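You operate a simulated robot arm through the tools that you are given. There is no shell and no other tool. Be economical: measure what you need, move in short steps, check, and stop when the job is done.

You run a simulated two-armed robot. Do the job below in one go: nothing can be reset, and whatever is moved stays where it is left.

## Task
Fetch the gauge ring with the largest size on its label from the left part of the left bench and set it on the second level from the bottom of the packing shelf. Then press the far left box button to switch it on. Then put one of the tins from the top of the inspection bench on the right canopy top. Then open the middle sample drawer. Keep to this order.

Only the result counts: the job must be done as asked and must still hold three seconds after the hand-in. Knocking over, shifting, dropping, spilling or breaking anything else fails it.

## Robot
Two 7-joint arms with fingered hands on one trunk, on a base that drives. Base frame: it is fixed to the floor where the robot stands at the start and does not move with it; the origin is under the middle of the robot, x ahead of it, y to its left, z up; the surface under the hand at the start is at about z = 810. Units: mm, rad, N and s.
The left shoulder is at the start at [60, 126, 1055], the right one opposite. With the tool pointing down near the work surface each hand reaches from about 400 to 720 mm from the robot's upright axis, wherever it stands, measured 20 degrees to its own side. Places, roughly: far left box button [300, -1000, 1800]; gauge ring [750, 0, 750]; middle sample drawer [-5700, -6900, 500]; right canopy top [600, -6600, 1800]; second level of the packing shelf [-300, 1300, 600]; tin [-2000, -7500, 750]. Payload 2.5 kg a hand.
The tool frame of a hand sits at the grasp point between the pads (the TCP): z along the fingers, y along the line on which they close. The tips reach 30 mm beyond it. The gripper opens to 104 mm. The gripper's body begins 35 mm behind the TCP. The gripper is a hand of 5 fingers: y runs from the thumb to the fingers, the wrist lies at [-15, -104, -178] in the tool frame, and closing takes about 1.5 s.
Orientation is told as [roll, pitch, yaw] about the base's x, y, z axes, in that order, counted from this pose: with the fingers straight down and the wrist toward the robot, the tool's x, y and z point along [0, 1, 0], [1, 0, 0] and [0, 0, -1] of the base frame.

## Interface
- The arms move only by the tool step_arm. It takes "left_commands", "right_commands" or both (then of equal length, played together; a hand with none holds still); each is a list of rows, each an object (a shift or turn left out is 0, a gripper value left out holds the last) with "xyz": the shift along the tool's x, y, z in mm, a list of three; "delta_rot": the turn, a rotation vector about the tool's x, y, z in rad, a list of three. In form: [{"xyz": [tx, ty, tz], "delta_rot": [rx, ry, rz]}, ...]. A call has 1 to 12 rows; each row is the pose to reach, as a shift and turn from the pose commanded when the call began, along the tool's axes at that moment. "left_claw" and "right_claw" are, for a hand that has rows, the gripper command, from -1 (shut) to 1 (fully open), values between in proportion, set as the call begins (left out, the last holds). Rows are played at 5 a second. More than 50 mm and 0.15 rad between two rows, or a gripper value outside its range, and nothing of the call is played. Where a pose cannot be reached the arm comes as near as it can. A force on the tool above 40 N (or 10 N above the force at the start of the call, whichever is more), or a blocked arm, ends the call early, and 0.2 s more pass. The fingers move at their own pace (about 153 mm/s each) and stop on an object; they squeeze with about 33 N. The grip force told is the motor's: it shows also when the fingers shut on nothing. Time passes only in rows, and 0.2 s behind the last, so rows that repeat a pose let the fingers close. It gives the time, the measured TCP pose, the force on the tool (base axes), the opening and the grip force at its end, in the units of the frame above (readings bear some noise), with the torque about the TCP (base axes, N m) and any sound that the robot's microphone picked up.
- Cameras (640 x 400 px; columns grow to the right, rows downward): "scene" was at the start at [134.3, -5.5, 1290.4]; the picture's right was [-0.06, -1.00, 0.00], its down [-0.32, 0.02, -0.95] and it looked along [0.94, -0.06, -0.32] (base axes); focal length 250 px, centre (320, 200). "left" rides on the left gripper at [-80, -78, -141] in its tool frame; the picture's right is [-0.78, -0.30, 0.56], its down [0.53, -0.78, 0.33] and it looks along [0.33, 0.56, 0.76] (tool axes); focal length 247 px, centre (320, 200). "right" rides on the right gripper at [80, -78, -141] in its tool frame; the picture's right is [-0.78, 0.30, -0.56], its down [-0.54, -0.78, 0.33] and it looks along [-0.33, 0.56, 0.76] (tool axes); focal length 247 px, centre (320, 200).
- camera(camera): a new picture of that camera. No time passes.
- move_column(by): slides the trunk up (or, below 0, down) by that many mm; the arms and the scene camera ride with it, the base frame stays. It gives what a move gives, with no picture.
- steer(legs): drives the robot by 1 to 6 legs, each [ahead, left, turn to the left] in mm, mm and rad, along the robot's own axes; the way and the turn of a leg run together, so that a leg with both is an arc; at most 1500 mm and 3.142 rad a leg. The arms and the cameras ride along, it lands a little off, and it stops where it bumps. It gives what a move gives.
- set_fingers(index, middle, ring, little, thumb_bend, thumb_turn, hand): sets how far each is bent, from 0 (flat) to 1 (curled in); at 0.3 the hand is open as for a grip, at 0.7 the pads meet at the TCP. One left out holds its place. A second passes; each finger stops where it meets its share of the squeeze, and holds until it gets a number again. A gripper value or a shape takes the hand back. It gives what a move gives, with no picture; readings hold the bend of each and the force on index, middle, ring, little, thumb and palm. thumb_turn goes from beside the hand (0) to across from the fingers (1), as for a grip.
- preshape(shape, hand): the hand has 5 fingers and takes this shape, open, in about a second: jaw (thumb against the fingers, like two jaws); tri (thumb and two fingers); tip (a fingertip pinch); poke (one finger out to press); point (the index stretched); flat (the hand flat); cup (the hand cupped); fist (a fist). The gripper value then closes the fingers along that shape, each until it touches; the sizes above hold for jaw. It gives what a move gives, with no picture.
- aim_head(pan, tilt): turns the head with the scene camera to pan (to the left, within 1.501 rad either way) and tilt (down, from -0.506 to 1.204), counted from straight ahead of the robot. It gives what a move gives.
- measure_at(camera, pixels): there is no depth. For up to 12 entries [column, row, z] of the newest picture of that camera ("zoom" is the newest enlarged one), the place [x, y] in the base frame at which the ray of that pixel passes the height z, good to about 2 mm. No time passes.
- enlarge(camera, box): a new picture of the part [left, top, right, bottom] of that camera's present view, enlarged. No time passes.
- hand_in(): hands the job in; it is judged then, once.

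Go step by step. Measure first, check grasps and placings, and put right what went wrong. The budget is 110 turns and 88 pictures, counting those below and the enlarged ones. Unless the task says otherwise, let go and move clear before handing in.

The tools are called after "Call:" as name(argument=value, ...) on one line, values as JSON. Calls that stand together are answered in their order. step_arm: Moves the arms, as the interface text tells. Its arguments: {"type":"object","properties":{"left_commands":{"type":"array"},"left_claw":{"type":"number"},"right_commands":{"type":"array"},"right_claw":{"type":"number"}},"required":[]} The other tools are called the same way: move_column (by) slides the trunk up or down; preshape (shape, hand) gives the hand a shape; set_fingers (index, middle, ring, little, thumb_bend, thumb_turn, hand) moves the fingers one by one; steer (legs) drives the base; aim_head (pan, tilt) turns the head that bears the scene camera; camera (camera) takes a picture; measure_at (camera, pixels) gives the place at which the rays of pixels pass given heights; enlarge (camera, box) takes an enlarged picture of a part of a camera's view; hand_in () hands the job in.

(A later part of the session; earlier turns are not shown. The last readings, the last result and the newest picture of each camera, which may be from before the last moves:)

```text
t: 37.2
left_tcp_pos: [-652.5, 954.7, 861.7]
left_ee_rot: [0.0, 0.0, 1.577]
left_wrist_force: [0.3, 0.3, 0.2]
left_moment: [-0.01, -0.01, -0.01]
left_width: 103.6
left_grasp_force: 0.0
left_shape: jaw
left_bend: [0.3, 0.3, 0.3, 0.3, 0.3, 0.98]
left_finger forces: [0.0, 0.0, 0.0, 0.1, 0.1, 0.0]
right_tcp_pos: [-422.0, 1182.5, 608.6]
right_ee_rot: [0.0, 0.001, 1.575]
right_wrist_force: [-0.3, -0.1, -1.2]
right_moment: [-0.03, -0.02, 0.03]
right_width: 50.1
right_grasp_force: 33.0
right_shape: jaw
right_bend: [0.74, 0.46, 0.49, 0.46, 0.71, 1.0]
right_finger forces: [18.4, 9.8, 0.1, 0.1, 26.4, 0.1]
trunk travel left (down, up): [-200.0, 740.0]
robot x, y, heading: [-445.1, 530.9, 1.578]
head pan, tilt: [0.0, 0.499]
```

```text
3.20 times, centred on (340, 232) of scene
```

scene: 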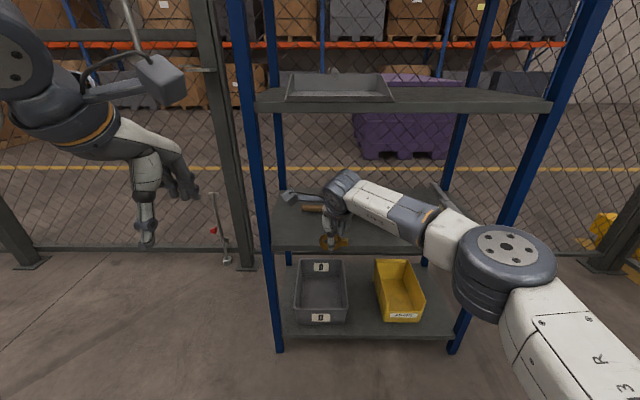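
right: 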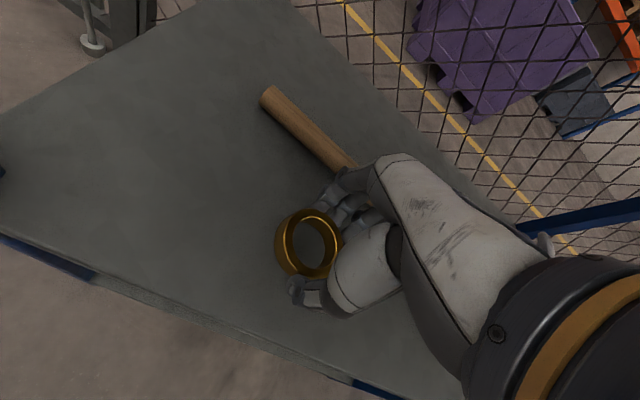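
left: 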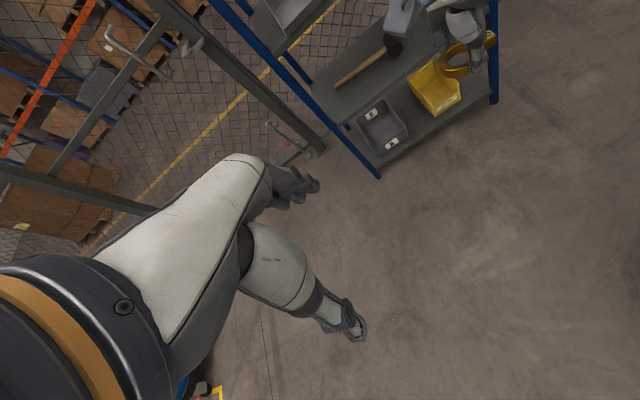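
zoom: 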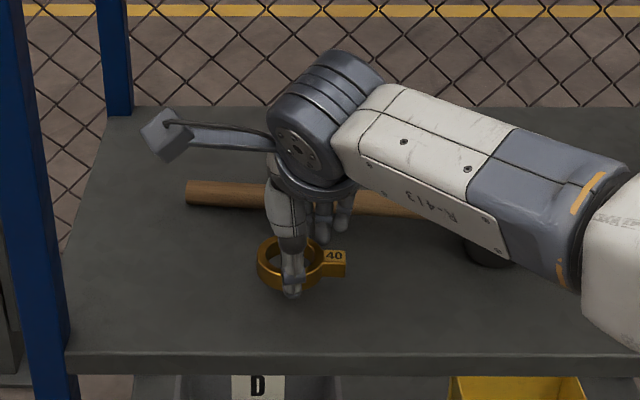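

Ring above the level, handle is clear behind the fingers. Feel down in small steps.

Call:
step_arm(right_commands=[{"xyz": [0, 0, 5]}, {"xyz": [0, 0, 10]}, {"xyz": [0, 0, 14]}, {"xyz": [0, 0, 16]}, {"xyz": [0, 0, 16]}])

```text
t: 38.4
left_tcp_pos: [-652.4, 956.5, 860.5]
left_ee_rot: [0.0, 0.001, 1.579]
left_wrist_force: [0.2, 0.1, 0.6]
left_moment: [-0.01, 0.01, 0.0]
left_width: 103.6
left_grasp_force: 0.1
left_shape: jaw
left_bend: [0.3, 0.3, 0.3, 0.3, 0.3, 0.98]
left_finger forces: [0.0, 0.0, 0.1, 0.0, 0.1, 0.1]
right_tcp_pos: [-422.5, 1181.2, 592.0]
right_ee_rot: [0.001, 0.0, 1.577]
right_wrist_force: [-0.1, -0.2, -0.5]
right_moment: [0.01, 0.01, -0.03]
right_width: 50.3
right_grasp_force: 32.9
right_shape: jaw
right_bend: [0.74, 0.46, 0.49, 0.46, 0.71, 1.0]
right_finger forces: [18.3, 9.9, 0.1, 0.0, 26.4, 0.0]
trunk travel left (down, up): [-200.0, 740.0]
robot x, y, heading: [-446.1, 532.6, 1.573]
head pan, tilt: [0.0, 0.499]
```

Call:
step_arm(right_commands=[{"xyz": [0, 0, 3]}, {"xyz": [0, 0, 6]}, {"xyz": [0, 0, 6]}])

Call:
enlarge(camera="scene", box=[300, 220, 380, 270])

```text
t: 39.2
left_tcp_pos: [-652.5, 955.0, 862.2]
left_ee_rot: [0.001, 0.0, 1.579]
left_wrist_force: [-0.4, 0.4, 0.2]
left_moment: [-0.01, -0.01, -0.01]
left_width: 103.8
left_grasp_force: 0.1
left_shape: jaw
left_bend: [0.3, 0.3, 0.3, 0.3, 0.3, 0.98]
left_finger forces: [0.0, 0.1, 0.0, 0.0, 0.0, 0.0]
right_tcp_pos: [-424.7, 1181.4, 584.6]
right_ee_rot: [0.0, 0.001, 1.577]
right_wrist_force: [-0.1, -0.1, -2.0]
right_moment: [0.01, 0.0, -0.01]
right_width: 50.3
right_grasp_force: 32.8
right_shape: jaw
right_bend: [0.74, 0.46, 0.49, 0.46, 0.71, 1.0]
right_finger forces: [18.3, 9.9, 0.1, 0.0, 26.3, 0.0]
trunk travel left (down, up): [-200.0, 740.0]
robot x, y, heading: [-447.3, 530.8, 1.576]
head pan, tilt: [0.0, 0.499]
```

```text
8.00 times, centred on (340, 245) of scene
```

zoom: 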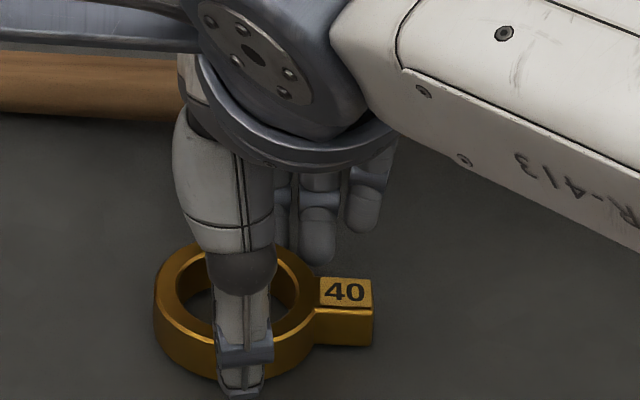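

Still no contact; continue down a few mm at a time.

Call:
step_arm(right_commands=[{"xyz": [0, 0, 2]}, {"xyz": [0, 0, 4]}, {"xyz": [0, 0, 6]}, {"xyz": [0, 0, 6]}])

Call:
step_arm(right_commands=[{"xyz": [0, 0, 2]}, {"xyz": [0, 0, 4]}, {"xyz": [0, 0, 4]}])

```text
t: 40.2
left_tcp_pos: [-652.5, 954.4, 860.9]
left_ee_rot: [0.0, -0.001, 1.577]
left_wrist_force: [0.8, 0.0, 0.2]
left_moment: [0.01, -0.04, -0.01]
left_width: 103.7
left_grasp_force: 0.0
left_shape: jaw
left_bend: [0.3, 0.3, 0.3, 0.3, 0.3, 0.98]
left_finger forces: [0.0, 0.0, 0.0, 0.0, 0.0, 0.0]
right_tcp_pos: [-423.7, 1180.7, 583.5]
right_ee_rot: [0.001, -0.003, 1.577]
right_wrist_force: [0.0, 0.2, 7.4]
right_moment: [0.02, -0.01, 0.0]
right_width: 50.4
right_grasp_force: 33.0
right_shape: jaw
right_bend: [0.74, 0.46, 0.49, 0.46, 0.71, 1.0]
right_finger forces: [18.0, 10.2, 0.1, 0.0, 27.4, 0.1]
trunk travel left (down, up): [-200.0, 740.0]
robot x, y, heading: [-448.9, 534.2, 1.573]
head pan, tilt: [0.0, 0.499]
```

```text
t: 41.0
left_tcp_pos: [-651.2, 953.2, 862.7]
left_ee_rot: [-0.002, -0.004, 1.578]
left_wrist_force: [-0.6, -1.3, 0.1]
left_moment: [0.0, -0.01, 0.01]
left_width: 103.9
left_grasp_force: 0.1
left_shape: jaw
left_bend: [0.3, 0.3, 0.3, 0.3, 0.3, 0.98]
left_finger forces: [0.1, 0.0, 0.0, 0.0, 0.0, 0.0]
right_tcp_pos: [-422.2, 1181.1, 581.3]
right_ee_rot: [0.003, -0.01, 1.579]
right_wrist_force: [1.0, -7.1, 25.4]
right_moment: [-0.24, 0.0, 0.0]
right_width: 50.8
right_grasp_force: 33.1
right_shape: jaw
right_bend: [0.74, 0.46, 0.49, 0.46, 0.71, 1.0]
right_finger forces: [16.9, 10.1, 0.1, 0.0, 32.0, 0.1]
trunk travel left (down, up): [-200.0, 740.0]
robot x, y, heading: [-447.5, 532.1, 1.571]
head pan, tilt: [0.0, 0.499]
```

Contact felt (25 N). Ease up 7 mm and release slowly, opening to about 80 mm.

Call:
step_arm(right_commands=[{"xyz": [0, 0, -3]}, {"xyz": [0, 0, -7]}, {"xyz": [0, 0, -7]}])

Call:
step_arm(right_commands=[{"xyz": [0, 0, 0]}, {"xyz": [0, 0, 0]}, {"xyz": [0, 0, 0]}, {"xyz": [0, 0, 0]}, {"xyz": [0, 0, 0]}], right_claw=0.5)

Call:
enlarge(camera="right", box=[200, 150, 440, 350])

Call:
enlarge(camera="scene", box=[300, 220, 380, 270])

```text
t: 41.8
left_tcp_pos: [-651.8, 955.6, 860.9]
left_ee_rot: [0.0, -0.001, 1.578]
left_wrist_force: [0.1, 0.7, 0.5]
left_moment: [0.0, 0.01, -0.01]
left_width: 103.9
left_grasp_force: 0.1
left_shape: jaw
left_bend: [0.3, 0.3, 0.3, 0.3, 0.3, 0.98]
left_finger forces: [0.0, 0.1, 0.1, 0.1, 0.1, 0.0]
right_tcp_pos: [-423.5, 1179.4, 583.5]
right_ee_rot: [0.001, 0.003, 1.576]
right_wrist_force: [-2.5, 1.0, 6.2]
right_moment: [0.17, 0.05, 0.08]
right_width: 50.9
right_grasp_force: 32.9
right_shape: jaw
right_bend: [0.74, 0.46, 0.49, 0.46, 0.71, 1.0]
right_finger forces: [19.5, 10.7, 0.0, 0.0, 27.2, 0.0]
trunk travel left (down, up): [-200.0, 740.0]
robot x, y, heading: [-449.7, 530.6, 1.579]
head pan, tilt: [0.0, 0.499]
```

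```text
t: 43.0
left_tcp_pos: [-651.2, 955.8, 860.1]
left_ee_rot: [0.0, -0.002, 1.578]
left_wrist_force: [-0.4, 0.2, 0.1]
left_moment: [-0.01, -0.02, -0.01]
left_width: 103.8
left_grasp_force: 0.1
left_shape: jaw
left_bend: [0.3, 0.3, 0.3, 0.3, 0.3, 0.98]
left_finger forces: [0.1, 0.0, 0.0, 0.0, 0.0, 0.1]
right_tcp_pos: [-422.8, 1181.3, 583.1]
right_ee_rot: [-0.001, -0.001, 1.575]
right_wrist_force: [-0.1, 0.2, 0.2]
right_moment: [0.01, -0.02, 0.0]
right_width: 77.9
right_grasp_force: 0.0
right_shape: jaw
right_bend: [0.27, 0.36, 0.33, 0.34, 0.54, 0.99]
right_finger forces: [0.0, 0.0, 0.0, 0.0, 0.0, 0.1]
trunk travel left (down, up): [-200.0, 740.0]
robot x, y, heading: [-448.4, 535.6, 1.578]
head pan, tilt: [0.0, 0.499]
```

```text
2.00 times, centred on (320, 250) of right
```

zoom: 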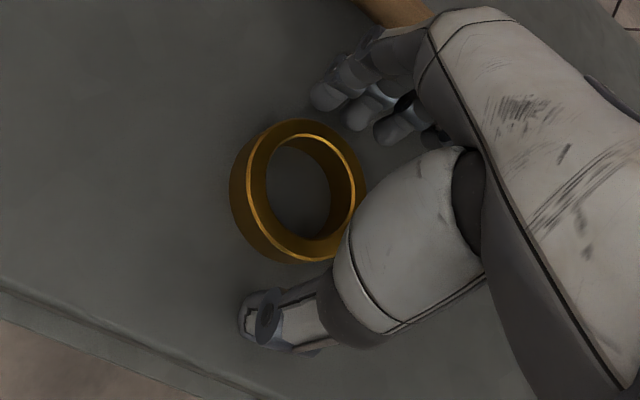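

```text
8.00 times, centred on (340, 245) of scene
```

zoom: 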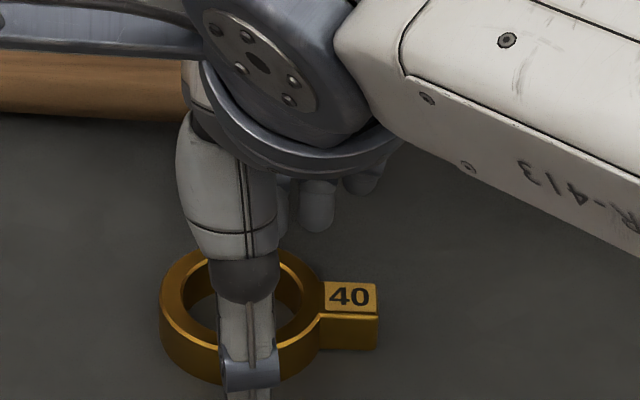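

The ring lies flat and free. Lift 65 mm and back the base out.

Call:
step_arm(right_commands=[{"xyz": [0, 0, -20]}, {"xyz": [0, 0, -45]}, {"xyz": [0, 0, -68]}, {"xyz": [0, 0, -68]}])

Call:
steer(legs=[[-550, 0, 0]])

Call:
camera(camera="scene")

```text
t: 44.0
left_tcp_pos: [-652.8, 955.1, 861.2]
left_ee_rot: [0.0, -0.002, 1.578]
left_wrist_force: [-0.3, 0.0, -0.3]
left_moment: [0.01, 0.01, 0.03]
left_width: 103.8
left_grasp_force: 0.0
left_shape: jaw
left_bend: [0.3, 0.3, 0.3, 0.3, 0.3, 0.98]
left_finger forces: [0.0, 0.1, 0.0, 0.0, 0.0, 0.0]
right_tcp_pos: [-421.2, 1182.1, 650.7]
right_ee_rot: [0.001, 0.001, 1.578]
right_wrist_force: [0.8, 0.0, -0.2]
right_moment: [-0.02, 0.03, -0.01]
right_width: 77.8
right_grasp_force: 0.0
right_shape: jaw
right_bend: [0.27, 0.36, 0.33, 0.34, 0.54, 0.99]
right_finger forces: [0.0, 0.0, 0.0, 0.1, 0.0, 0.0]
trunk travel left (down, up): [-200.0, 740.0]
robot x, y, heading: [-448.2, 530.4, 1.579]
head pan, tilt: [0.0, 0.499]
```

```text
t: 47.1
left_tcp_pos: [-651.0, 424.0, 861.1]
left_ee_rot: [0.001, 0.0, 1.588]
left_wrist_force: [0.7, -0.1, 0.5]
left_moment: [0.02, 0.02, 0.0]
left_width: 103.8
left_grasp_force: 0.0
left_shape: jaw
left_bend: [0.3, 0.3, 0.3, 0.3, 0.3, 0.98]
left_finger forces: [0.0, 0.0, 0.0, 0.0, 0.0, 0.0]
right_tcp_pos: [-422.2, 653.7, 650.0]
right_ee_rot: [0.0, 0.0, 1.586]
right_wrist_force: [0.0, 0.6, 0.0]
right_moment: [-0.01, -0.02, -0.01]
right_width: 77.7
right_grasp_force: 0.0
right_shape: jaw
right_bend: [0.27, 0.36, 0.33, 0.34, 0.54, 0.99]
right_finger forces: [0.0, 0.1, 0.1, 0.0, 0.0, 0.1]
trunk travel left (down, up): [-200.0, 740.0]
robot x, y, heading: [-440.6, 2.7, 1.593]
head pan, tilt: [0.0, 0.499]
```

```text
54 pictures are left
```

scene: 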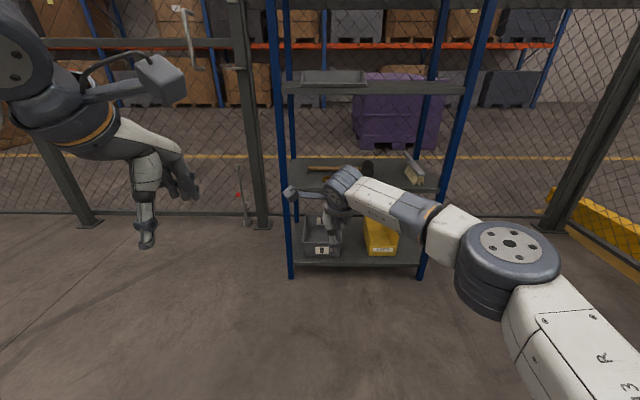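

Ring rests on the second level. Retract the right arm, raise the trunk back, then turn to face the bench and drive right toward y≈-1000.

Call:
step_arm(right_commands=[{"xyz": [-10, -45, 0]}, {"xyz": [-20, -88, -5]}, {"xyz": [-30, -132, -10]}, {"xyz": [-40, -176, -15]}, {"xyz": [-40, -210, -20]}])

Call:
move_column(by=350)

Call:
steer(legs=[[0, 0, -1.593], [0, -500, 0], [0, -500, 0]])

Call:
aim_head(pan=0.0, tilt=-0.1)

Call:
camera(camera="scene")

```text
t: 48.3
left_tcp_pos: [-651.8, 424.7, 860.3]
left_ee_rot: [0.0, 0.0, 1.59]
left_wrist_force: [0.7, 0.1, 0.2]
left_moment: [0.0, -0.04, 0.0]
left_width: 103.9
left_grasp_force: 0.1
left_shape: jaw
left_bend: [0.3, 0.3, 0.3, 0.3, 0.3, 0.98]
left_finger forces: [0.0, 0.1, 0.1, 0.0, 0.0, 0.0]
right_tcp_pos: [-380.1, 442.4, 670.0]
right_ee_rot: [-0.002, -0.001, 1.585]
right_wrist_force: [0.6, -0.4, 0.6]
right_moment: [0.0, 0.03, 0.0]
right_width: 77.9
right_grasp_force: 0.0
right_shape: jaw
right_bend: [0.27, 0.36, 0.33, 0.34, 0.54, 0.99]
right_finger forces: [0.0, 0.0, 0.1, 0.0, 0.1, 0.0]
trunk travel left (down, up): [-200.0, 740.0]
robot x, y, heading: [-441.2, 2.9, 1.588]
head pan, tilt: [0.0, 0.499]
```

```text
t: 51.7
left_tcp_pos: [-651.3, 423.1, 1210.6]
left_ee_rot: [0.001, -0.001, 1.587]
left_wrist_force: [0.7, -0.1, 0.8]
left_moment: [0.0, 0.03, -0.01]
left_width: 103.8
left_grasp_force: 0.0
left_shape: jaw
left_bend: [0.3, 0.3, 0.3, 0.3, 0.3, 0.98]
left_finger forces: [0.0, 0.0, 0.1, 0.0, 0.0, 0.0]
right_tcp_pos: [-378.3, 442.8, 1018.7]
right_ee_rot: [-0.001, 0.001, 1.586]
right_wrist_force: [0.6, -0.4, -0.2]
right_moment: [0.02, 0.02, 0.0]
right_width: 77.8
right_grasp_force: 0.0
right_shape: jaw
right_bend: [0.27, 0.36, 0.33, 0.34, 0.54, 0.99]
right_finger forces: [0.0, 0.0, 0.1, 0.0, 0.0, 0.0]
trunk travel left (down, up): [-550.0, 390.0]
robot x, y, heading: [-442.6, 4.8, 1.584]
head pan, tilt: [0.0, 0.499]
```

```text
t: 61.1
left_tcp_pos: [4.5, -807.7, 1209.6]
left_ee_rot: [0.001, -0.001, 0.017]
left_wrist_force: [-0.1, -0.9, -0.4]
left_moment: [0.0, 0.0, -0.01]
left_width: 103.7
left_grasp_force: 0.0
left_shape: jaw
left_bend: [0.3, 0.3, 0.3, 0.3, 0.3, 0.98]
left_finger forces: [0.0, 0.0, 0.0, 0.0, 0.0, 0.0]
right_tcp_pos: [24.9, -1080.3, 1019.5]
right_ee_rot: [0.0, 0.001, 0.019]
right_wrist_force: [0.2, 0.0, 0.2]
right_moment: [0.01, -0.01, 0.01]
right_width: 78.1
right_grasp_force: 0.1
right_shape: jaw
right_bend: [0.27, 0.36, 0.33, 0.34, 0.54, 0.99]
right_finger forces: [0.0, 0.1, 0.1, 0.1, 0.0, 0.0]
trunk travel left (down, up): [-550.0, 390.0]
robot x, y, heading: [-416.1, -1020.9, 0.017]
head pan, tilt: [0.0, 0.499]
```

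```text
t: 62.1
left_tcp_pos: [4.1, -807.9, 1211.7]
left_ee_rot: [0.001, 0.001, 0.018]
left_wrist_force: [-0.1, -0.3, -0.4]
left_moment: [-0.03, 0.02, -0.01]
left_width: 103.8
left_grasp_force: 0.1
left_shape: jaw
left_bend: [0.3, 0.3, 0.3, 0.3, 0.3, 0.98]
left_finger forces: [0.0, 0.1, 0.0, 0.1, 0.0, 0.1]
right_tcp_pos: [24.2, -1079.5, 1018.7]
right_ee_rot: [-0.001, -0.003, 0.018]
right_wrist_force: [0.3, -0.7, 0.7]
right_moment: [0.01, 0.02, -0.01]
right_width: 77.7
right_grasp_force: 0.1
right_shape: jaw
right_bend: [0.27, 0.36, 0.33, 0.34, 0.54, 0.99]
right_finger forces: [0.1, 0.0, 0.0, 0.1, 0.1, 0.1]
trunk travel left (down, up): [-550.0, 390.0]
robot x, y, heading: [-418.4, -1014.8, 0.018]
head pan, tilt: [0.0, -0.099]
```

```text
53 pictures are left
```

scene: 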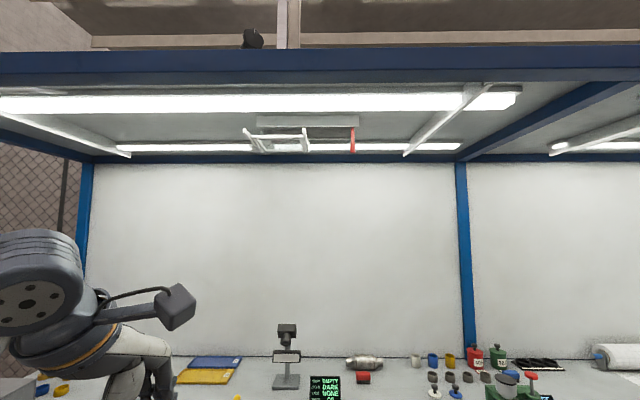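

A dark object sits on the canopy's top at pixel (252,38), matching z≈1800. Enlarge it, after raising the trunk to see it.

Call:
move_column(by=385)

Call:
camera(camera="scene")

Call:
enlarge(camera="scene", box=[200, 140, 360, 240])

```text
t: 65.8
left_tcp_pos: [5.0, -807.8, 1596.4]
left_ee_rot: [0.001, 0.001, 0.018]
left_wrist_force: [0.0, 0.2, 0.3]
left_moment: [-0.02, 0.01, -0.01]
left_width: 103.5
left_grasp_force: 0.0
left_shape: jaw
left_bend: [0.3, 0.3, 0.3, 0.3, 0.3, 0.98]
left_finger forces: [0.0, 0.1, 0.0, 0.0, 0.0, 0.1]
right_tcp_pos: [24.2, -1079.4, 1403.7]
right_ee_rot: [0.001, 0.001, 0.017]
right_wrist_force: [0.1, -0.2, 0.0]
right_moment: [0.03, -0.01, -0.01]
right_width: 77.8
right_grasp_force: 0.1
right_shape: jaw
right_bend: [0.27, 0.36, 0.33, 0.34, 0.54, 0.99]
right_finger forces: [0.1, 0.0, 0.1, 0.0, 0.1, 0.1]
trunk travel left (down, up): [-935.0, 5.0]
robot x, y, heading: [-415.2, -1018.8, 0.015]
head pan, tilt: [0.0, -0.099]
```

```text
52 pictures are left
```

scene: 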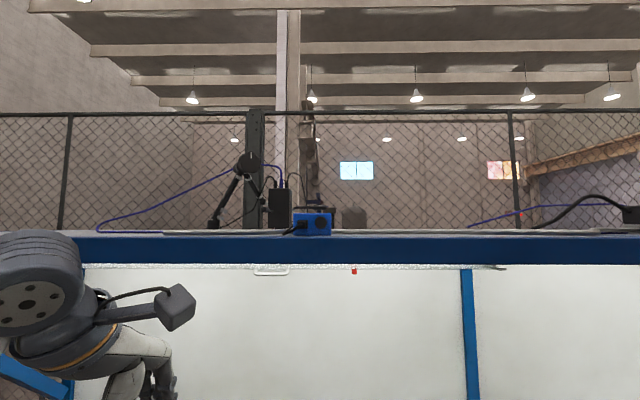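

```text
4.00 times, centred on (280, 190) of scene
```

zoom: 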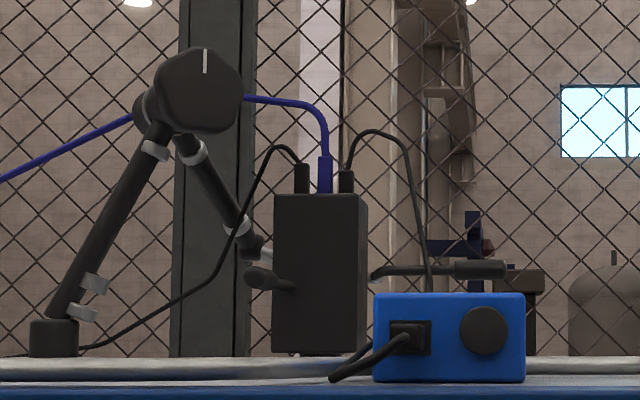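

On the canopy's front stands a blue box with a dark round button on its front face (zoom (483,330)), z≈1780. I'll shape the right hand to poke and turn its fingers forward.

Call:
preshape(hand="right", shape="poke")

Call:
step_arm(right_commands=[{"delta_rot": [-0.131, 0, 0]}, {"delta_rot": [-0.262, 0, 0]}, {"delta_rot": [-0.393, 0, 0]}, {"delta_rot": [-0.524, 0, 0]}, {"delta_rot": [-0.655, 0, 0]}, {"delta_rot": [-0.786, 0, 0]}, {"delta_rot": [-0.917, 0, 0]}, {"delta_rot": [-1.048, 0, 0]}, {"delta_rot": [-1.179, 0, 0]}, {"delta_rot": [-1.31, 0, 0]}, {"delta_rot": [-1.441, 0, 0]}, {"delta_rot": [-1.571, 0, 0]}])

Call:
camera(camera="right")

Call:
aim_head(pan=0.0, tilt=0.35)

Call:
camera(camera="scene")

```text
t: 66.7
left_tcp_pos: [5.1, -807.7, 1595.3]
left_ee_rot: [0.0, -0.001, 0.017]
left_wrist_force: [0.1, -0.6, -0.4]
left_moment: [-0.03, -0.02, -0.02]
left_width: 103.7
left_grasp_force: 0.0
left_shape: jaw
left_bend: [0.3, 0.3, 0.3, 0.3, 0.3, 0.98]
left_finger forces: [0.1, 0.1, 0.0, 0.0, 0.2, 0.0]
right_tcp_pos: [25.2, -1079.4, 1403.5]
right_ee_rot: [0.0, 0.0, 0.018]
right_wrist_force: [0.0, 0.0, 0.6]
right_moment: [-0.02, -0.01, -0.03]
right_width: 0.0
right_grasp_force: 0.1
right_shape: poke
right_bend: [0.7, 0.7, 0.99, 0.99, 1.0, 1.0]
right_finger forces: [0.0, 0.0, 0.0, 0.0, 0.1, 0.0]
trunk travel left (down, up): [-935.0, 5.0]
robot x, y, heading: [-416.2, -1021.4, 0.014]
head pan, tilt: [0.0, -0.099]
```

```text
t: 69.3
left_tcp_pos: [5.2, -807.9, 1595.7]
left_ee_rot: [-0.003, -0.001, 0.017]
left_wrist_force: [0.8, -0.1, 0.6]
left_moment: [0.03, 0.01, -0.01]
left_width: 103.6
left_grasp_force: 0.1
left_shape: jaw
left_bend: [0.3, 0.3, 0.3, 0.3, 0.3, 0.98]
left_finger forces: [0.1, 0.0, 0.1, 0.0, 0.0, 0.1]
right_tcp_pos: [94.3, -967.6, 1537.0]
right_ee_rot: [0.294, -1.539, -0.291]
right_wrist_force: [-0.1, 0.2, 0.9]
right_moment: [0.0, -0.02, -0.01]
right_width: 0.2
right_grasp_force: 0.0
right_shape: poke
right_bend: [0.7, 0.7, 0.99, 0.99, 1.0, 1.0]
right_finger forces: [0.0, 0.1, 0.0, 0.1, 0.0, 0.0]
right hand out of reach, approached as far as the arm can: row 7, 8, 9, 10, 11, 12
trunk travel left (down, up): [-935.0, 5.0]
robot x, y, heading: [-415.5, -1016.8, 0.019]
head pan, tilt: [0.0, -0.099]
```

```text
50 pictures are left
```

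right: 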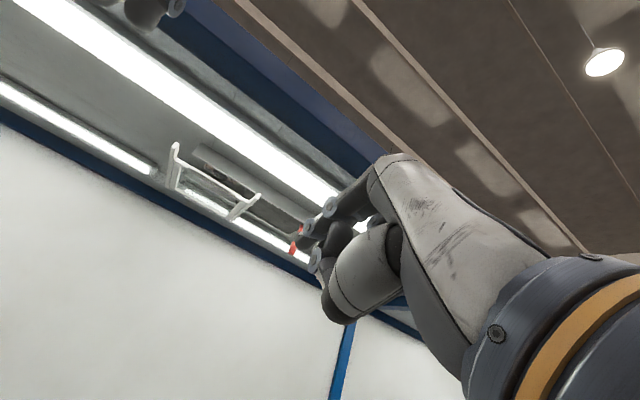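

```text
t: 70.2
left_tcp_pos: [5.6, -808.5, 1595.7]
left_ee_rot: [0.0, 0.001, 0.016]
left_wrist_force: [-0.3, 0.7, -0.1]
left_moment: [0.0, 0.02, 0.01]
left_width: 103.5
left_grasp_force: 0.1
left_shape: jaw
left_bend: [0.3, 0.3, 0.3, 0.3, 0.3, 0.98]
left_finger forces: [0.0, 0.1, 0.0, 0.1, 0.0, 0.0]
right_tcp_pos: [93.5, -968.4, 1538.5]
right_ee_rot: [0.264, -1.538, -0.266]
right_wrist_force: [-0.4, -0.3, 0.4]
right_moment: [0.01, 0.01, -0.01]
right_width: 0.0
right_grasp_force: 0.0
right_shape: poke
right_bend: [0.7, 0.7, 0.99, 0.99, 1.0, 1.0]
right_finger forces: [0.0, 0.0, 0.0, 0.0, 0.0, 0.0]
trunk travel left (down, up): [-935.0, 5.0]
robot x, y, heading: [-415.2, -1015.2, 0.017]
head pan, tilt: [0.0, 0.351]
```

```text
49 pictures are left
```

scene: 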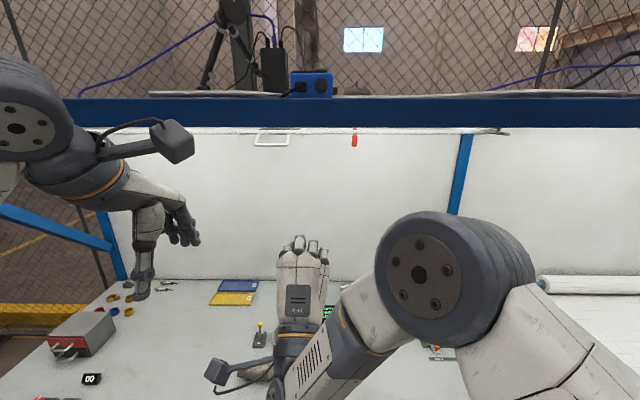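

The hand now points forward at (94,-968,1538). Zoom in on the box for exact pixels.

Call:
enlarge(camera="scene", box=[270, 60, 366, 120])

Call:
measure_at(camera="scene", pixels=[[321, 86, 1770], [321, 86, 1780], [321, 86, 1785], [321, 86, 1790], [321, 86, 1800], [312, 97, 1750], [312, 97, 1760], [312, 97, 1770], [400, 127, 1680], [400, 127, 1700]])

```text
6.67 times, centred on (318, 90) of scene
```

zoom: 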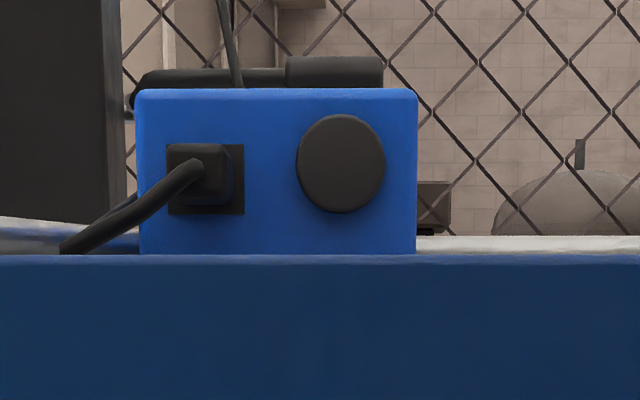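

```text
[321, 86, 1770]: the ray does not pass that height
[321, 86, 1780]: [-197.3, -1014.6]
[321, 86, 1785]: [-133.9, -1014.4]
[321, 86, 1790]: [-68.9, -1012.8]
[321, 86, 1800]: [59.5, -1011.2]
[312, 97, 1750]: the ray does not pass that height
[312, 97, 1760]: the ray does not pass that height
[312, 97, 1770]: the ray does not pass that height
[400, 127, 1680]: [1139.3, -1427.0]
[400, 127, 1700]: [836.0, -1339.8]
```

Need the distance to the box: lower the trunk 150 mm for parallax and look again.

Call:
move_column(by=-150)

Call:
enlarge(camera="scene", box=[270, 0, 366, 60])

```text
t: 72.0
left_tcp_pos: [4.6, -807.2, 1444.9]
left_ee_rot: [0.0, 0.0, 0.016]
left_wrist_force: [-0.1, -0.2, 0.4]
left_moment: [-0.01, -0.02, 0.02]
left_width: 103.7
left_grasp_force: 0.0
left_shape: jaw
left_bend: [0.3, 0.3, 0.3, 0.3, 0.3, 0.98]
left_finger forces: [0.0, 0.1, 0.0, 0.0, 0.1, 0.0]
right_tcp_pos: [93.8, -968.5, 1387.6]
right_ee_rot: [0.276, -1.537, -0.277]
right_wrist_force: [0.3, -0.4, -0.1]
right_moment: [-0.08, 0.01, 0.0]
right_width: 0.0
right_grasp_force: 0.1
right_shape: poke
right_bend: [0.7, 0.7, 0.99, 0.99, 1.0, 1.0]
right_finger forces: [0.0, 0.1, 0.0, 0.1, 0.0, 0.0]
trunk travel left (down, up): [-785.0, 155.0]
robot x, y, heading: [-417.3, -1014.2, 0.019]
head pan, tilt: [0.0, 0.351]
```

```text
6.67 times, centred on (318, 30) of scene
```

zoom: 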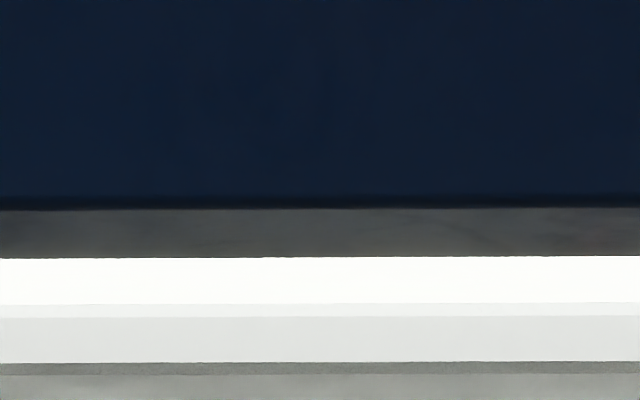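

Too low; come back up 80 mm and look again.

Call:
move_column(by=80)

Call:
enlarge(camera="scene", box=[270, 0, 398, 80])

```text
t: 73.1
left_tcp_pos: [4.4, -808.0, 1525.6]
left_ee_rot: [0.0, 0.0, 0.018]
left_wrist_force: [0.8, -0.4, 0.2]
left_moment: [0.01, 0.0, -0.01]
left_width: 103.7
left_grasp_force: 0.0
left_shape: jaw
left_bend: [0.3, 0.3, 0.3, 0.3, 0.3, 0.98]
left_finger forces: [0.1, 0.0, 0.0, 0.0, 0.0, 0.0]
right_tcp_pos: [93.4, -967.2, 1467.6]
right_ee_rot: [0.271, -1.538, -0.269]
right_wrist_force: [0.2, -1.1, -0.2]
right_moment: [-0.02, 0.01, 0.03]
right_width: 0.0
right_grasp_force: 0.0
right_shape: poke
right_bend: [0.7, 0.7, 0.99, 0.99, 1.0, 1.0]
right_finger forces: [0.0, 0.0, 0.0, 0.0, 0.0, 0.0]
trunk travel left (down, up): [-865.0, 75.0]
robot x, y, heading: [-417.5, -1016.9, 0.017]
head pan, tilt: [0.0, 0.351]
```

```text
5.00 times, centred on (334, 40) of scene
```

zoom: 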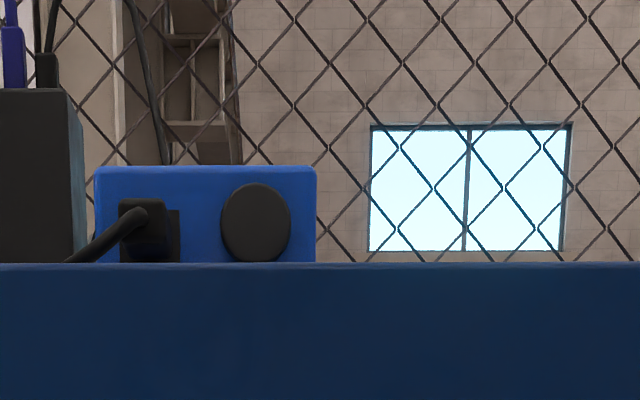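

Button now at full pixel (321.2,44.6) versus (321.1,84.6) before, so it's about 555 mm ahead of the camera. Get positions for candidate heights.

Call:
measure_at(camera="zoom", pixels=[[256, 223, 1800], [256, 223, 1810], [256, 223, 1820], [256, 223, 1830], [256, 262, 1780], [256, 262, 1790], [256, 262, 1800], [104, 170, 1840]])

```text
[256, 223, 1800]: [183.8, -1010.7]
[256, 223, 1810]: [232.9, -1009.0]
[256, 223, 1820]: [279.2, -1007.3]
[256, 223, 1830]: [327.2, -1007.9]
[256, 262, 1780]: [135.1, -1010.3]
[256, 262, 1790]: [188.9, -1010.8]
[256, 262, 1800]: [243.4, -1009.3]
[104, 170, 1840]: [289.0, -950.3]
```

The button is at about (277,-1008,1820), 80 mm behind the beam edge (195, 1791), so I need a long finger tilted over the beam. Use the "point" shape with the hand pitched ~45° and raise it.

Call:
move_column(by=70)

Call:
preshape(hand="right", shape="point")

Call:
step_arm(right_commands=[{"xyz": [0, 0, -25], "delta_rot": [0.125, 0, 0]}, {"xyz": [0, 10, -50], "delta_rot": [0.25, 0, 0]}, {"xyz": [0, 55, -50], "delta_rot": [0.375, 0, 0]}, {"xyz": [0, 100, -50], "delta_rot": [0.5, 0, 0]}, {"xyz": [0, 145, -50], "delta_rot": [0.625, 0, 0]}, {"xyz": [0, 190, -50], "delta_rot": [0.75, 0, 0]}, {"xyz": [0, 235, -50], "delta_rot": [0.75, 0, 0]}, {"xyz": [0, 270, -50], "delta_rot": [0.75, 0, 0]}, {"xyz": [0, 270, -50], "delta_rot": [0.75, 0, 0]}])

Call:
camera(camera="right")

Call:
aim_head(pan=0.0, tilt=0.0)

Call:
camera(camera="scene")

```text
t: 74.2
left_tcp_pos: [5.7, -808.4, 1595.7]
left_ee_rot: [0.0, -0.001, 0.018]
left_wrist_force: [0.5, 0.2, 0.6]
left_moment: [-0.03, 0.01, -0.05]
left_width: 103.8
left_grasp_force: 0.1
left_shape: jaw
left_bend: [0.3, 0.3, 0.3, 0.3, 0.3, 0.98]
left_finger forces: [0.0, 0.0, 0.0, 0.1, 0.0, 0.0]
right_tcp_pos: [94.1, -966.7, 1538.1]
right_ee_rot: [0.271, -1.538, -0.272]
right_wrist_force: [1.1, -0.6, 0.1]
right_moment: [0.01, 0.03, 0.01]
right_width: 0.2
right_grasp_force: 0.0
right_shape: poke
right_bend: [0.7, 0.7, 0.99, 0.99, 1.0, 1.0]
right_finger forces: [0.1, 0.0, 0.0, 0.0, 0.1, 0.0]
trunk travel left (down, up): [-935.0, 5.0]
robot x, y, heading: [-417.2, -1019.7, 0.015]
head pan, tilt: [0.0, 0.351]
```

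```text
t: 75.1
left_tcp_pos: [5.8, -807.5, 1595.6]
left_ee_rot: [-0.001, -0.001, 0.017]
left_wrist_force: [0.2, 0.7, 0.1]
left_moment: [0.03, 0.03, 0.0]
left_width: 103.5
left_grasp_force: 0.0
left_shape: jaw
left_bend: [0.3, 0.3, 0.3, 0.3, 0.3, 0.98]
left_finger forces: [0.1, 0.0, 0.0, 0.1, 0.0, 0.0]
right_tcp_pos: [94.6, -968.8, 1537.9]
right_ee_rot: [0.275, -1.537, -0.276]
right_wrist_force: [0.1, 1.2, 0.2]
right_moment: [0.01, 0.01, 0.04]
right_width: 0.0
right_grasp_force: 0.0
right_shape: point
right_bend: [0.2, 1.0, 1.0, 1.0, 0.98, 0.88]
right_finger forces: [0.1, 0.0, 0.1, 0.0, 0.1, 0.0]
trunk travel left (down, up): [-935.0, 5.0]
robot x, y, heading: [-419.6, -1014.3, 0.014]
head pan, tilt: [0.0, 0.351]
```

```text
t: 77.1
left_tcp_pos: [6.1, -808.7, 1595.3]
left_ee_rot: [0.001, 0.0, 0.017]
left_wrist_force: [-0.1, 0.3, 0.4]
left_moment: [0.01, -0.01, 0.0]
left_width: 103.9
left_grasp_force: 0.0
left_shape: jaw
left_bend: [0.3, 0.3, 0.3, 0.3, 0.3, 0.98]
left_finger forces: [0.0, 0.0, 0.0, 0.0, 0.1, 0.1]
right_tcp_pos: [52.2, -969.2, 1811.1]
right_ee_rot: [0.014, -0.788, -0.01]
right_wrist_force: [1.0, -0.7, -0.1]
right_moment: [0.01, 0.0, 0.01]
right_width: 0.0
right_grasp_force: 0.0
right_shape: point
right_bend: [0.2, 1.0, 1.0, 1.0, 0.98, 0.88]
right_finger forces: [0.0, 0.0, 0.0, 0.0, 0.1, 0.0]
trunk travel left (down, up): [-935.0, 5.0]
robot x, y, heading: [-414.3, -1021.1, 0.023]
head pan, tilt: [0.0, 0.351]
```

```text
45 pictures are left
```

right: 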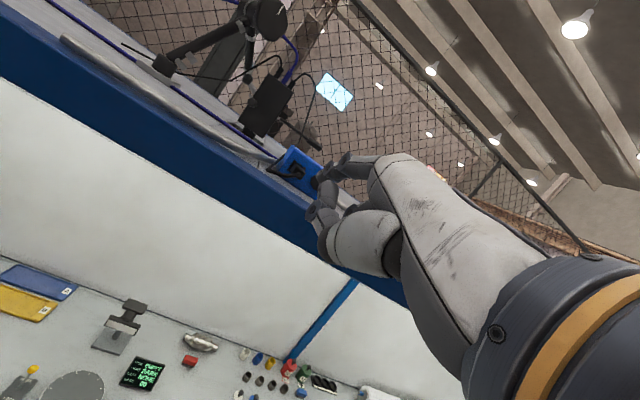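

```text
t: 78.0
left_tcp_pos: [4.3, -808.5, 1595.4]
left_ee_rot: [0.001, 0.002, 0.018]
left_wrist_force: [-0.2, 0.5, -0.2]
left_moment: [0.01, 0.03, 0.02]
left_width: 103.6
left_grasp_force: 0.0
left_shape: jaw
left_bend: [0.3, 0.3, 0.3, 0.3, 0.3, 0.98]
left_finger forces: [0.0, 0.0, 0.1, 0.0, 0.0, 0.0]
right_tcp_pos: [52.0, -970.0, 1810.8]
right_ee_rot: [0.012, -0.788, -0.01]
right_wrist_force: [-0.5, 0.1, 0.2]
right_moment: [0.02, -0.01, 0.0]
right_width: 0.1
right_grasp_force: 0.0
right_shape: point
right_bend: [0.2, 1.0, 1.0, 1.0, 0.98, 0.88]
right_finger forces: [0.0, 0.1, 0.0, 0.0, 0.1, 0.1]
trunk travel left (down, up): [-935.0, 5.0]
robot x, y, heading: [-415.9, -1019.4, 0.014]
head pan, tilt: [0.0, 0.0]
```

```text
44 pictures are left
```

scene: 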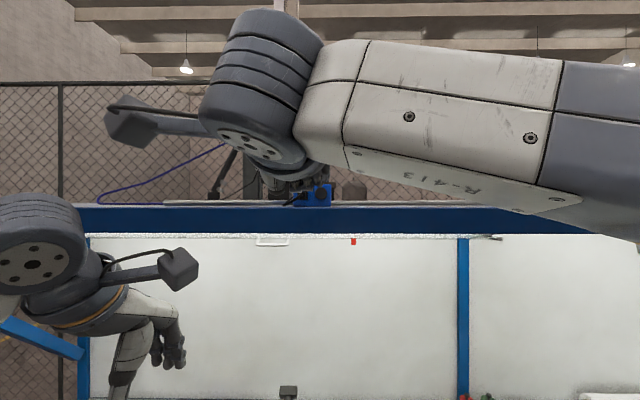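

Hand is up at (52,-969,1811). Zoom in with the right and scene cameras to see the index tip versus the button.

Call:
enlarge(camera="right", box=[220, 100, 444, 240])

Call:
enlarge(camera="scene", box=[240, 150, 368, 230])

```text
2.86 times, centred on (332, 170) of right
```

zoom: 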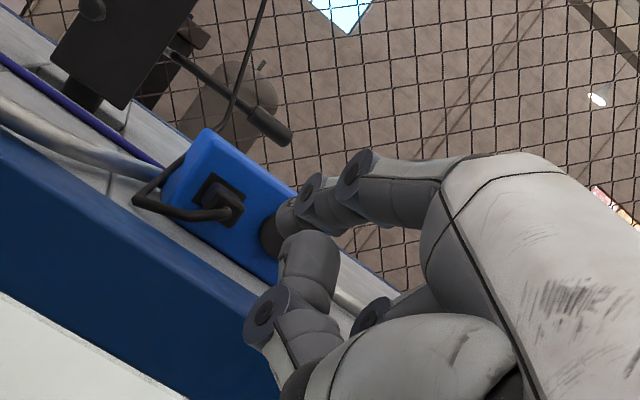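

```text
5.00 times, centred on (304, 190) of scene
```

zoom: 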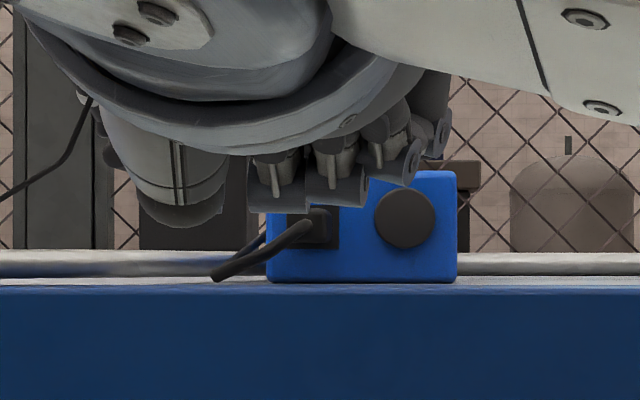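

The straight index occludes the button in the right view; its tip is ~65 mm to tool +y. I'll straighten it fully, advance the base 60 mm, and steepen the hand a little so the knuckles clear the beam.

Call:
set_fingers(hand="right", index=0)

Call:
steer(legs=[[60, -20, -0.015]])

Call:
step_arm(right_commands=[{"xyz": [0, 14, -14], "delta_rot": [0, 0, 0]}, {"xyz": [0, 28, -28], "delta_rot": [0.1, 0, 0]}, {"xyz": [0, 28, -28], "delta_rot": [0.2, 0, 0]}, {"xyz": [0, 28, -28], "delta_rot": [0.29, 0, 0]}, {"xyz": [0, 28, -28], "delta_rot": [0.29, 0, 0]}])

Call:
enlarge(camera="right", box=[220, 100, 444, 240])

Call:
enlarge(camera="scene", box=[240, 120, 400, 220])

```text
t: 79.0
left_tcp_pos: [5.2, -807.7, 1596.3]
left_ee_rot: [0.0, 0.0, 0.016]
left_wrist_force: [1.2, 0.9, 0.1]
left_moment: [-0.01, 0.0, -0.02]
left_width: 103.3
left_grasp_force: 0.1
left_shape: jaw
left_bend: [0.3, 0.3, 0.3, 0.3, 0.3, 0.98]
left_finger forces: [0.0, 0.0, 0.0, 0.0, 0.1, 0.0]
right_tcp_pos: [51.7, -970.0, 1811.4]
right_ee_rot: [0.012, -0.787, -0.009]
right_wrist_force: [0.6, -1.2, -0.4]
right_moment: [0.0, -0.05, 0.01]
right_width: 50.6
right_grasp_force: 0.0
right_shape: fingers
right_bend: [0.0, 1.0, 1.0, 1.0, 0.98, 0.88]
right_finger forces: [0.0, 0.1, 0.1, 0.1, 0.1, 0.1]
trunk travel left (down, up): [-935.0, 5.0]
robot x, y, heading: [-417.9, -1018.1, 0.019]
head pan, tilt: [0.0, 0.0]
```

```text
t: 79.9
left_tcp_pos: [64.5, -832.9, 1596.7]
left_ee_rot: [-0.003, -0.001, 0.003]
left_wrist_force: [-0.8, 0.4, 0.6]
left_moment: [-0.03, 0.02, 0.01]
left_width: 103.7
left_grasp_force: 0.0
left_shape: jaw
left_bend: [0.3, 0.3, 0.3, 0.3, 0.3, 0.98]
left_finger forces: [0.0, 0.1, 0.0, 0.1, 0.0, 0.0]
right_tcp_pos: [106.7, -995.4, 1811.2]
right_ee_rot: [0.011, -0.791, -0.023]
right_wrist_force: [-0.6, 0.0, 0.6]
right_moment: [0.01, -0.01, 0.0]
right_width: 50.6
right_grasp_force: 0.0
right_shape: fingers
right_bend: [0.0, 1.0, 1.0, 1.0, 0.98, 0.88]
right_finger forces: [0.1, 0.0, 0.0, 0.0, 0.0, 0.1]
trunk travel left (down, up): [-935.0, 5.0]
robot x, y, heading: [-358.5, -1037.5, 0.004]
head pan, tilt: [0.0, 0.0]
```

```text
t: 81.1
left_tcp_pos: [65.9, -834.5, 1595.3]
left_ee_rot: [-0.001, -0.001, 0.004]
left_wrist_force: [-0.2, 0.4, 0.5]
left_moment: [0.02, 0.02, 0.01]
left_width: 104.1
left_grasp_force: 0.0
left_shape: jaw
left_bend: [0.3, 0.3, 0.3, 0.3, 0.3, 0.98]
left_finger forces: [0.1, 0.0, 0.0, 0.0, 0.0, 0.1]
right_tcp_pos: [110.8, -996.5, 1849.2]
right_ee_rot: [0.008, -0.497, -0.017]
right_wrist_force: [-1.0, 0.4, 0.3]
right_moment: [-0.01, -0.02, 0.01]
right_width: 50.8
right_grasp_force: 0.1
right_shape: fingers
right_bend: [0.0, 1.0, 1.0, 1.0, 0.98, 0.88]
right_finger forces: [0.0, 0.0, 0.0, 0.1, 0.0, 0.0]
trunk travel left (down, up): [-935.0, 5.0]
robot x, y, heading: [-355.6, -1033.0, 0.001]
head pan, tilt: [0.0, 0.0]
```

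```text
2.86 times, centred on (332, 170) of right
```

zoom: 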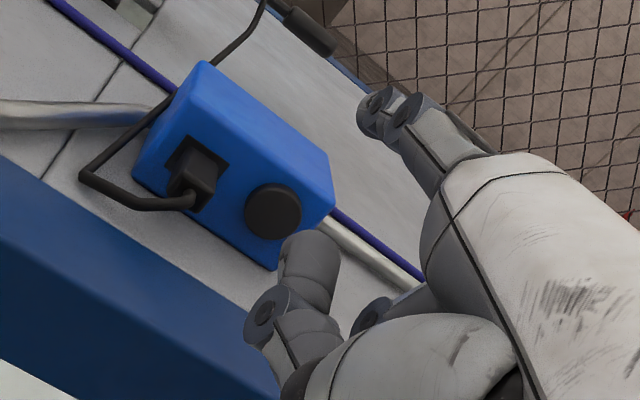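

```text
4.00 times, centred on (320, 170) of scene
```

zoom: 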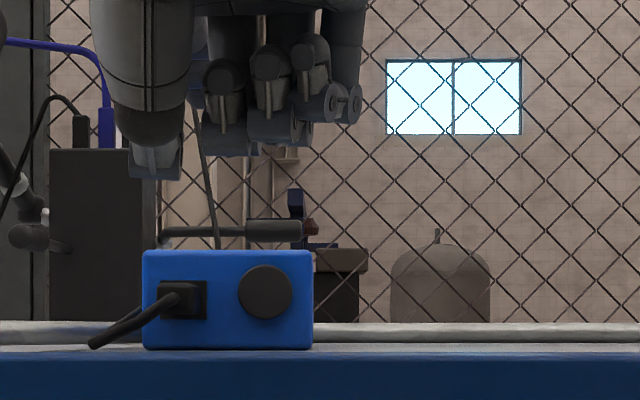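

With index fully flat its tip swings too far up; I'll bend it to 0.15 so it presses just ahead of the knuckles, and approach to about (160,-1020,1830).

Call:
set_fingers(hand="right", index=0.15)

Call:
step_arm(right_commands=[{"xyz": [-12, 17, 20]}, {"xyz": [-24, 34, 40]}, {"xyz": [-24, 34, 40]}])

Call:
enlarge(camera="right", box=[220, 100, 444, 240])

Call:
enlarge(camera="scene", box=[240, 120, 400, 220])

```text
t: 82.1
left_tcp_pos: [67.0, -833.4, 1595.7]
left_ee_rot: [-0.001, -0.001, 0.002]
left_wrist_force: [-0.3, 0.2, 0.3]
left_moment: [0.05, -0.02, 0.0]
left_width: 103.5
left_grasp_force: 0.1
left_shape: jaw
left_bend: [0.3, 0.3, 0.3, 0.3, 0.3, 0.98]
left_finger forces: [0.0, 0.1, 0.0, 0.1, 0.0, 0.0]
right_tcp_pos: [109.7, -996.1, 1849.1]
right_ee_rot: [0.011, -0.5, -0.018]
right_wrist_force: [-0.2, -0.3, -0.5]
right_moment: [-0.02, 0.03, 0.02]
right_width: 37.6
right_grasp_force: 0.0
right_shape: fingers
right_bend: [0.15, 1.0, 1.0, 1.0, 0.98, 0.88]
right_finger forces: [0.0, 0.1, 0.0, 0.0, 0.0, 0.0]
trunk travel left (down, up): [-935.0, 5.0]
robot x, y, heading: [-355.4, -1036.7, 0.002]
head pan, tilt: [0.0, 0.0]
```

```text
t: 82.9
left_tcp_pos: [65.3, -832.7, 1596.0]
left_ee_rot: [-0.002, -0.002, 0.005]
left_wrist_force: [-1.1, -0.2, -0.1]
left_moment: [0.01, 0.0, -0.03]
left_width: 103.7
left_grasp_force: 0.0
left_shape: jaw
left_bend: [0.3, 0.3, 0.3, 0.3, 0.3, 0.98]
left_finger forces: [0.0, 0.0, 0.0, 0.1, 0.0, 0.0]
right_tcp_pos: [159.7, -1022.4, 1834.0]
right_ee_rot: [0.009, -0.5, -0.02]
right_wrist_force: [-0.5, -0.6, 0.1]
right_moment: [-0.04, -0.01, 0.01]
right_width: 37.6
right_grasp_force: 0.1
right_shape: fingers
right_bend: [0.15, 1.0, 1.0, 1.0, 0.98, 0.88]
right_finger forces: [0.0, 0.0, 0.0, 0.0, 0.0, 0.0]
trunk travel left (down, up): [-935.0, 5.0]
robot x, y, heading: [-359.8, -1034.4, 0.002]
head pan, tilt: [0.0, 0.0]
```

```text
2.86 times, centred on (332, 170) of right
```

zoom: 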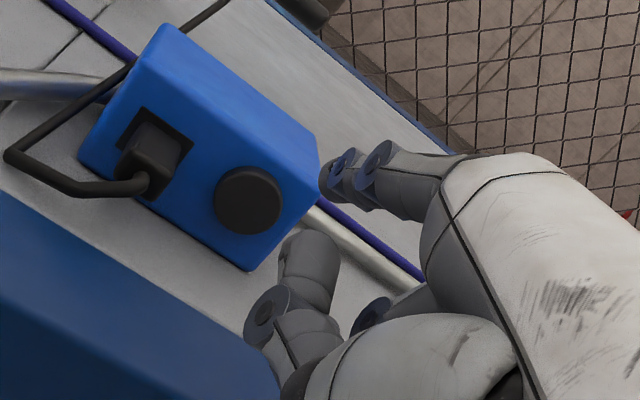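

```text
4.00 times, centred on (320, 170) of scene
```

zoom: 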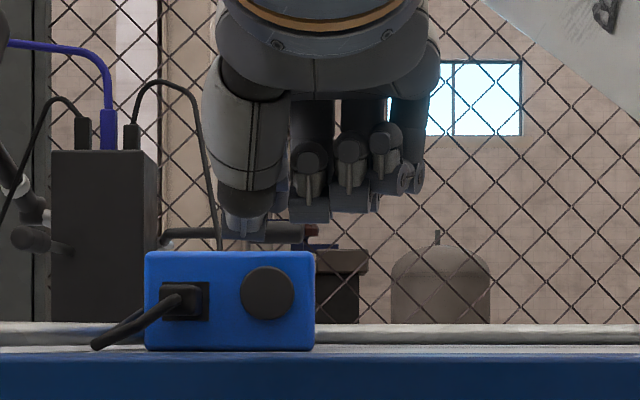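

The index tip shows just behind the thumb at scene zoom (280,232), nearly over the button's column 267. Lower 24 mm, shift 4 mm left, and advance 25 mm, then look.

Call:
step_arm(right_commands=[{"xyz": [4, -11.5, 21]}, {"xyz": [4, -0.5, 27]}, {"xyz": [4, 10.5, 33]}, {"xyz": [4, 10.5, 33]}])

Call:
enlarge(camera="right", box=[220, 100, 444, 240])

Call:
enlarge(camera="scene", box=[260, 150, 356, 210])

```text
t: 83.9
left_tcp_pos: [66.6, -833.7, 1595.6]
left_ee_rot: [-0.001, -0.004, 0.003]
left_wrist_force: [-0.6, -0.4, 0.3]
left_moment: [0.02, 0.01, 0.0]
left_width: 103.9
left_grasp_force: 0.0
left_shape: jaw
left_bend: [0.3, 0.3, 0.3, 0.3, 0.3, 0.98]
left_finger forces: [0.1, 0.1, 0.0, 0.0, 0.1, 0.0]
right_tcp_pos: [183.4, -1019.6, 1807.2]
right_ee_rot: [0.011, -0.5, -0.018]
right_wrist_force: [-0.2, -0.2, -0.5]
right_moment: [-0.01, 0.02, -0.04]
right_width: 37.9
right_grasp_force: 0.1
right_shape: fingers
right_bend: [0.15, 1.0, 1.0, 1.0, 0.98, 0.88]
right_finger forces: [0.1, 0.0, 0.1, 0.0, 0.0, 0.0]
trunk travel left (down, up): [-935.0, 5.0]
robot x, y, heading: [-356.6, -1036.4, 0.003]
head pan, tilt: [0.0, 0.0]
```

```text
2.86 times, centred on (332, 170) of right
```

zoom: 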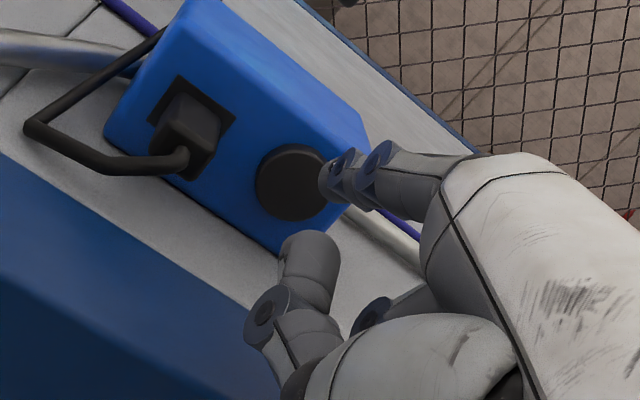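

```text
6.67 times, centred on (308, 180) of scene
```

zoom: 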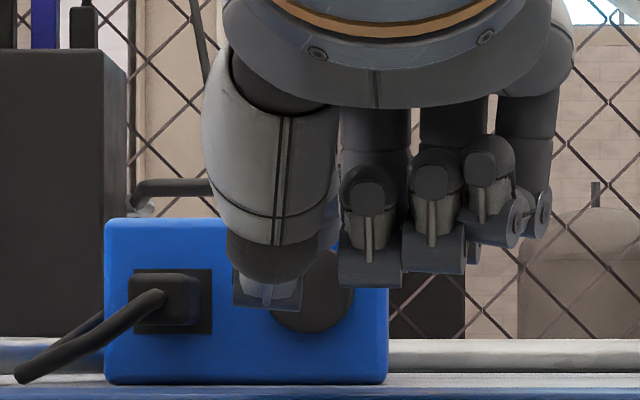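

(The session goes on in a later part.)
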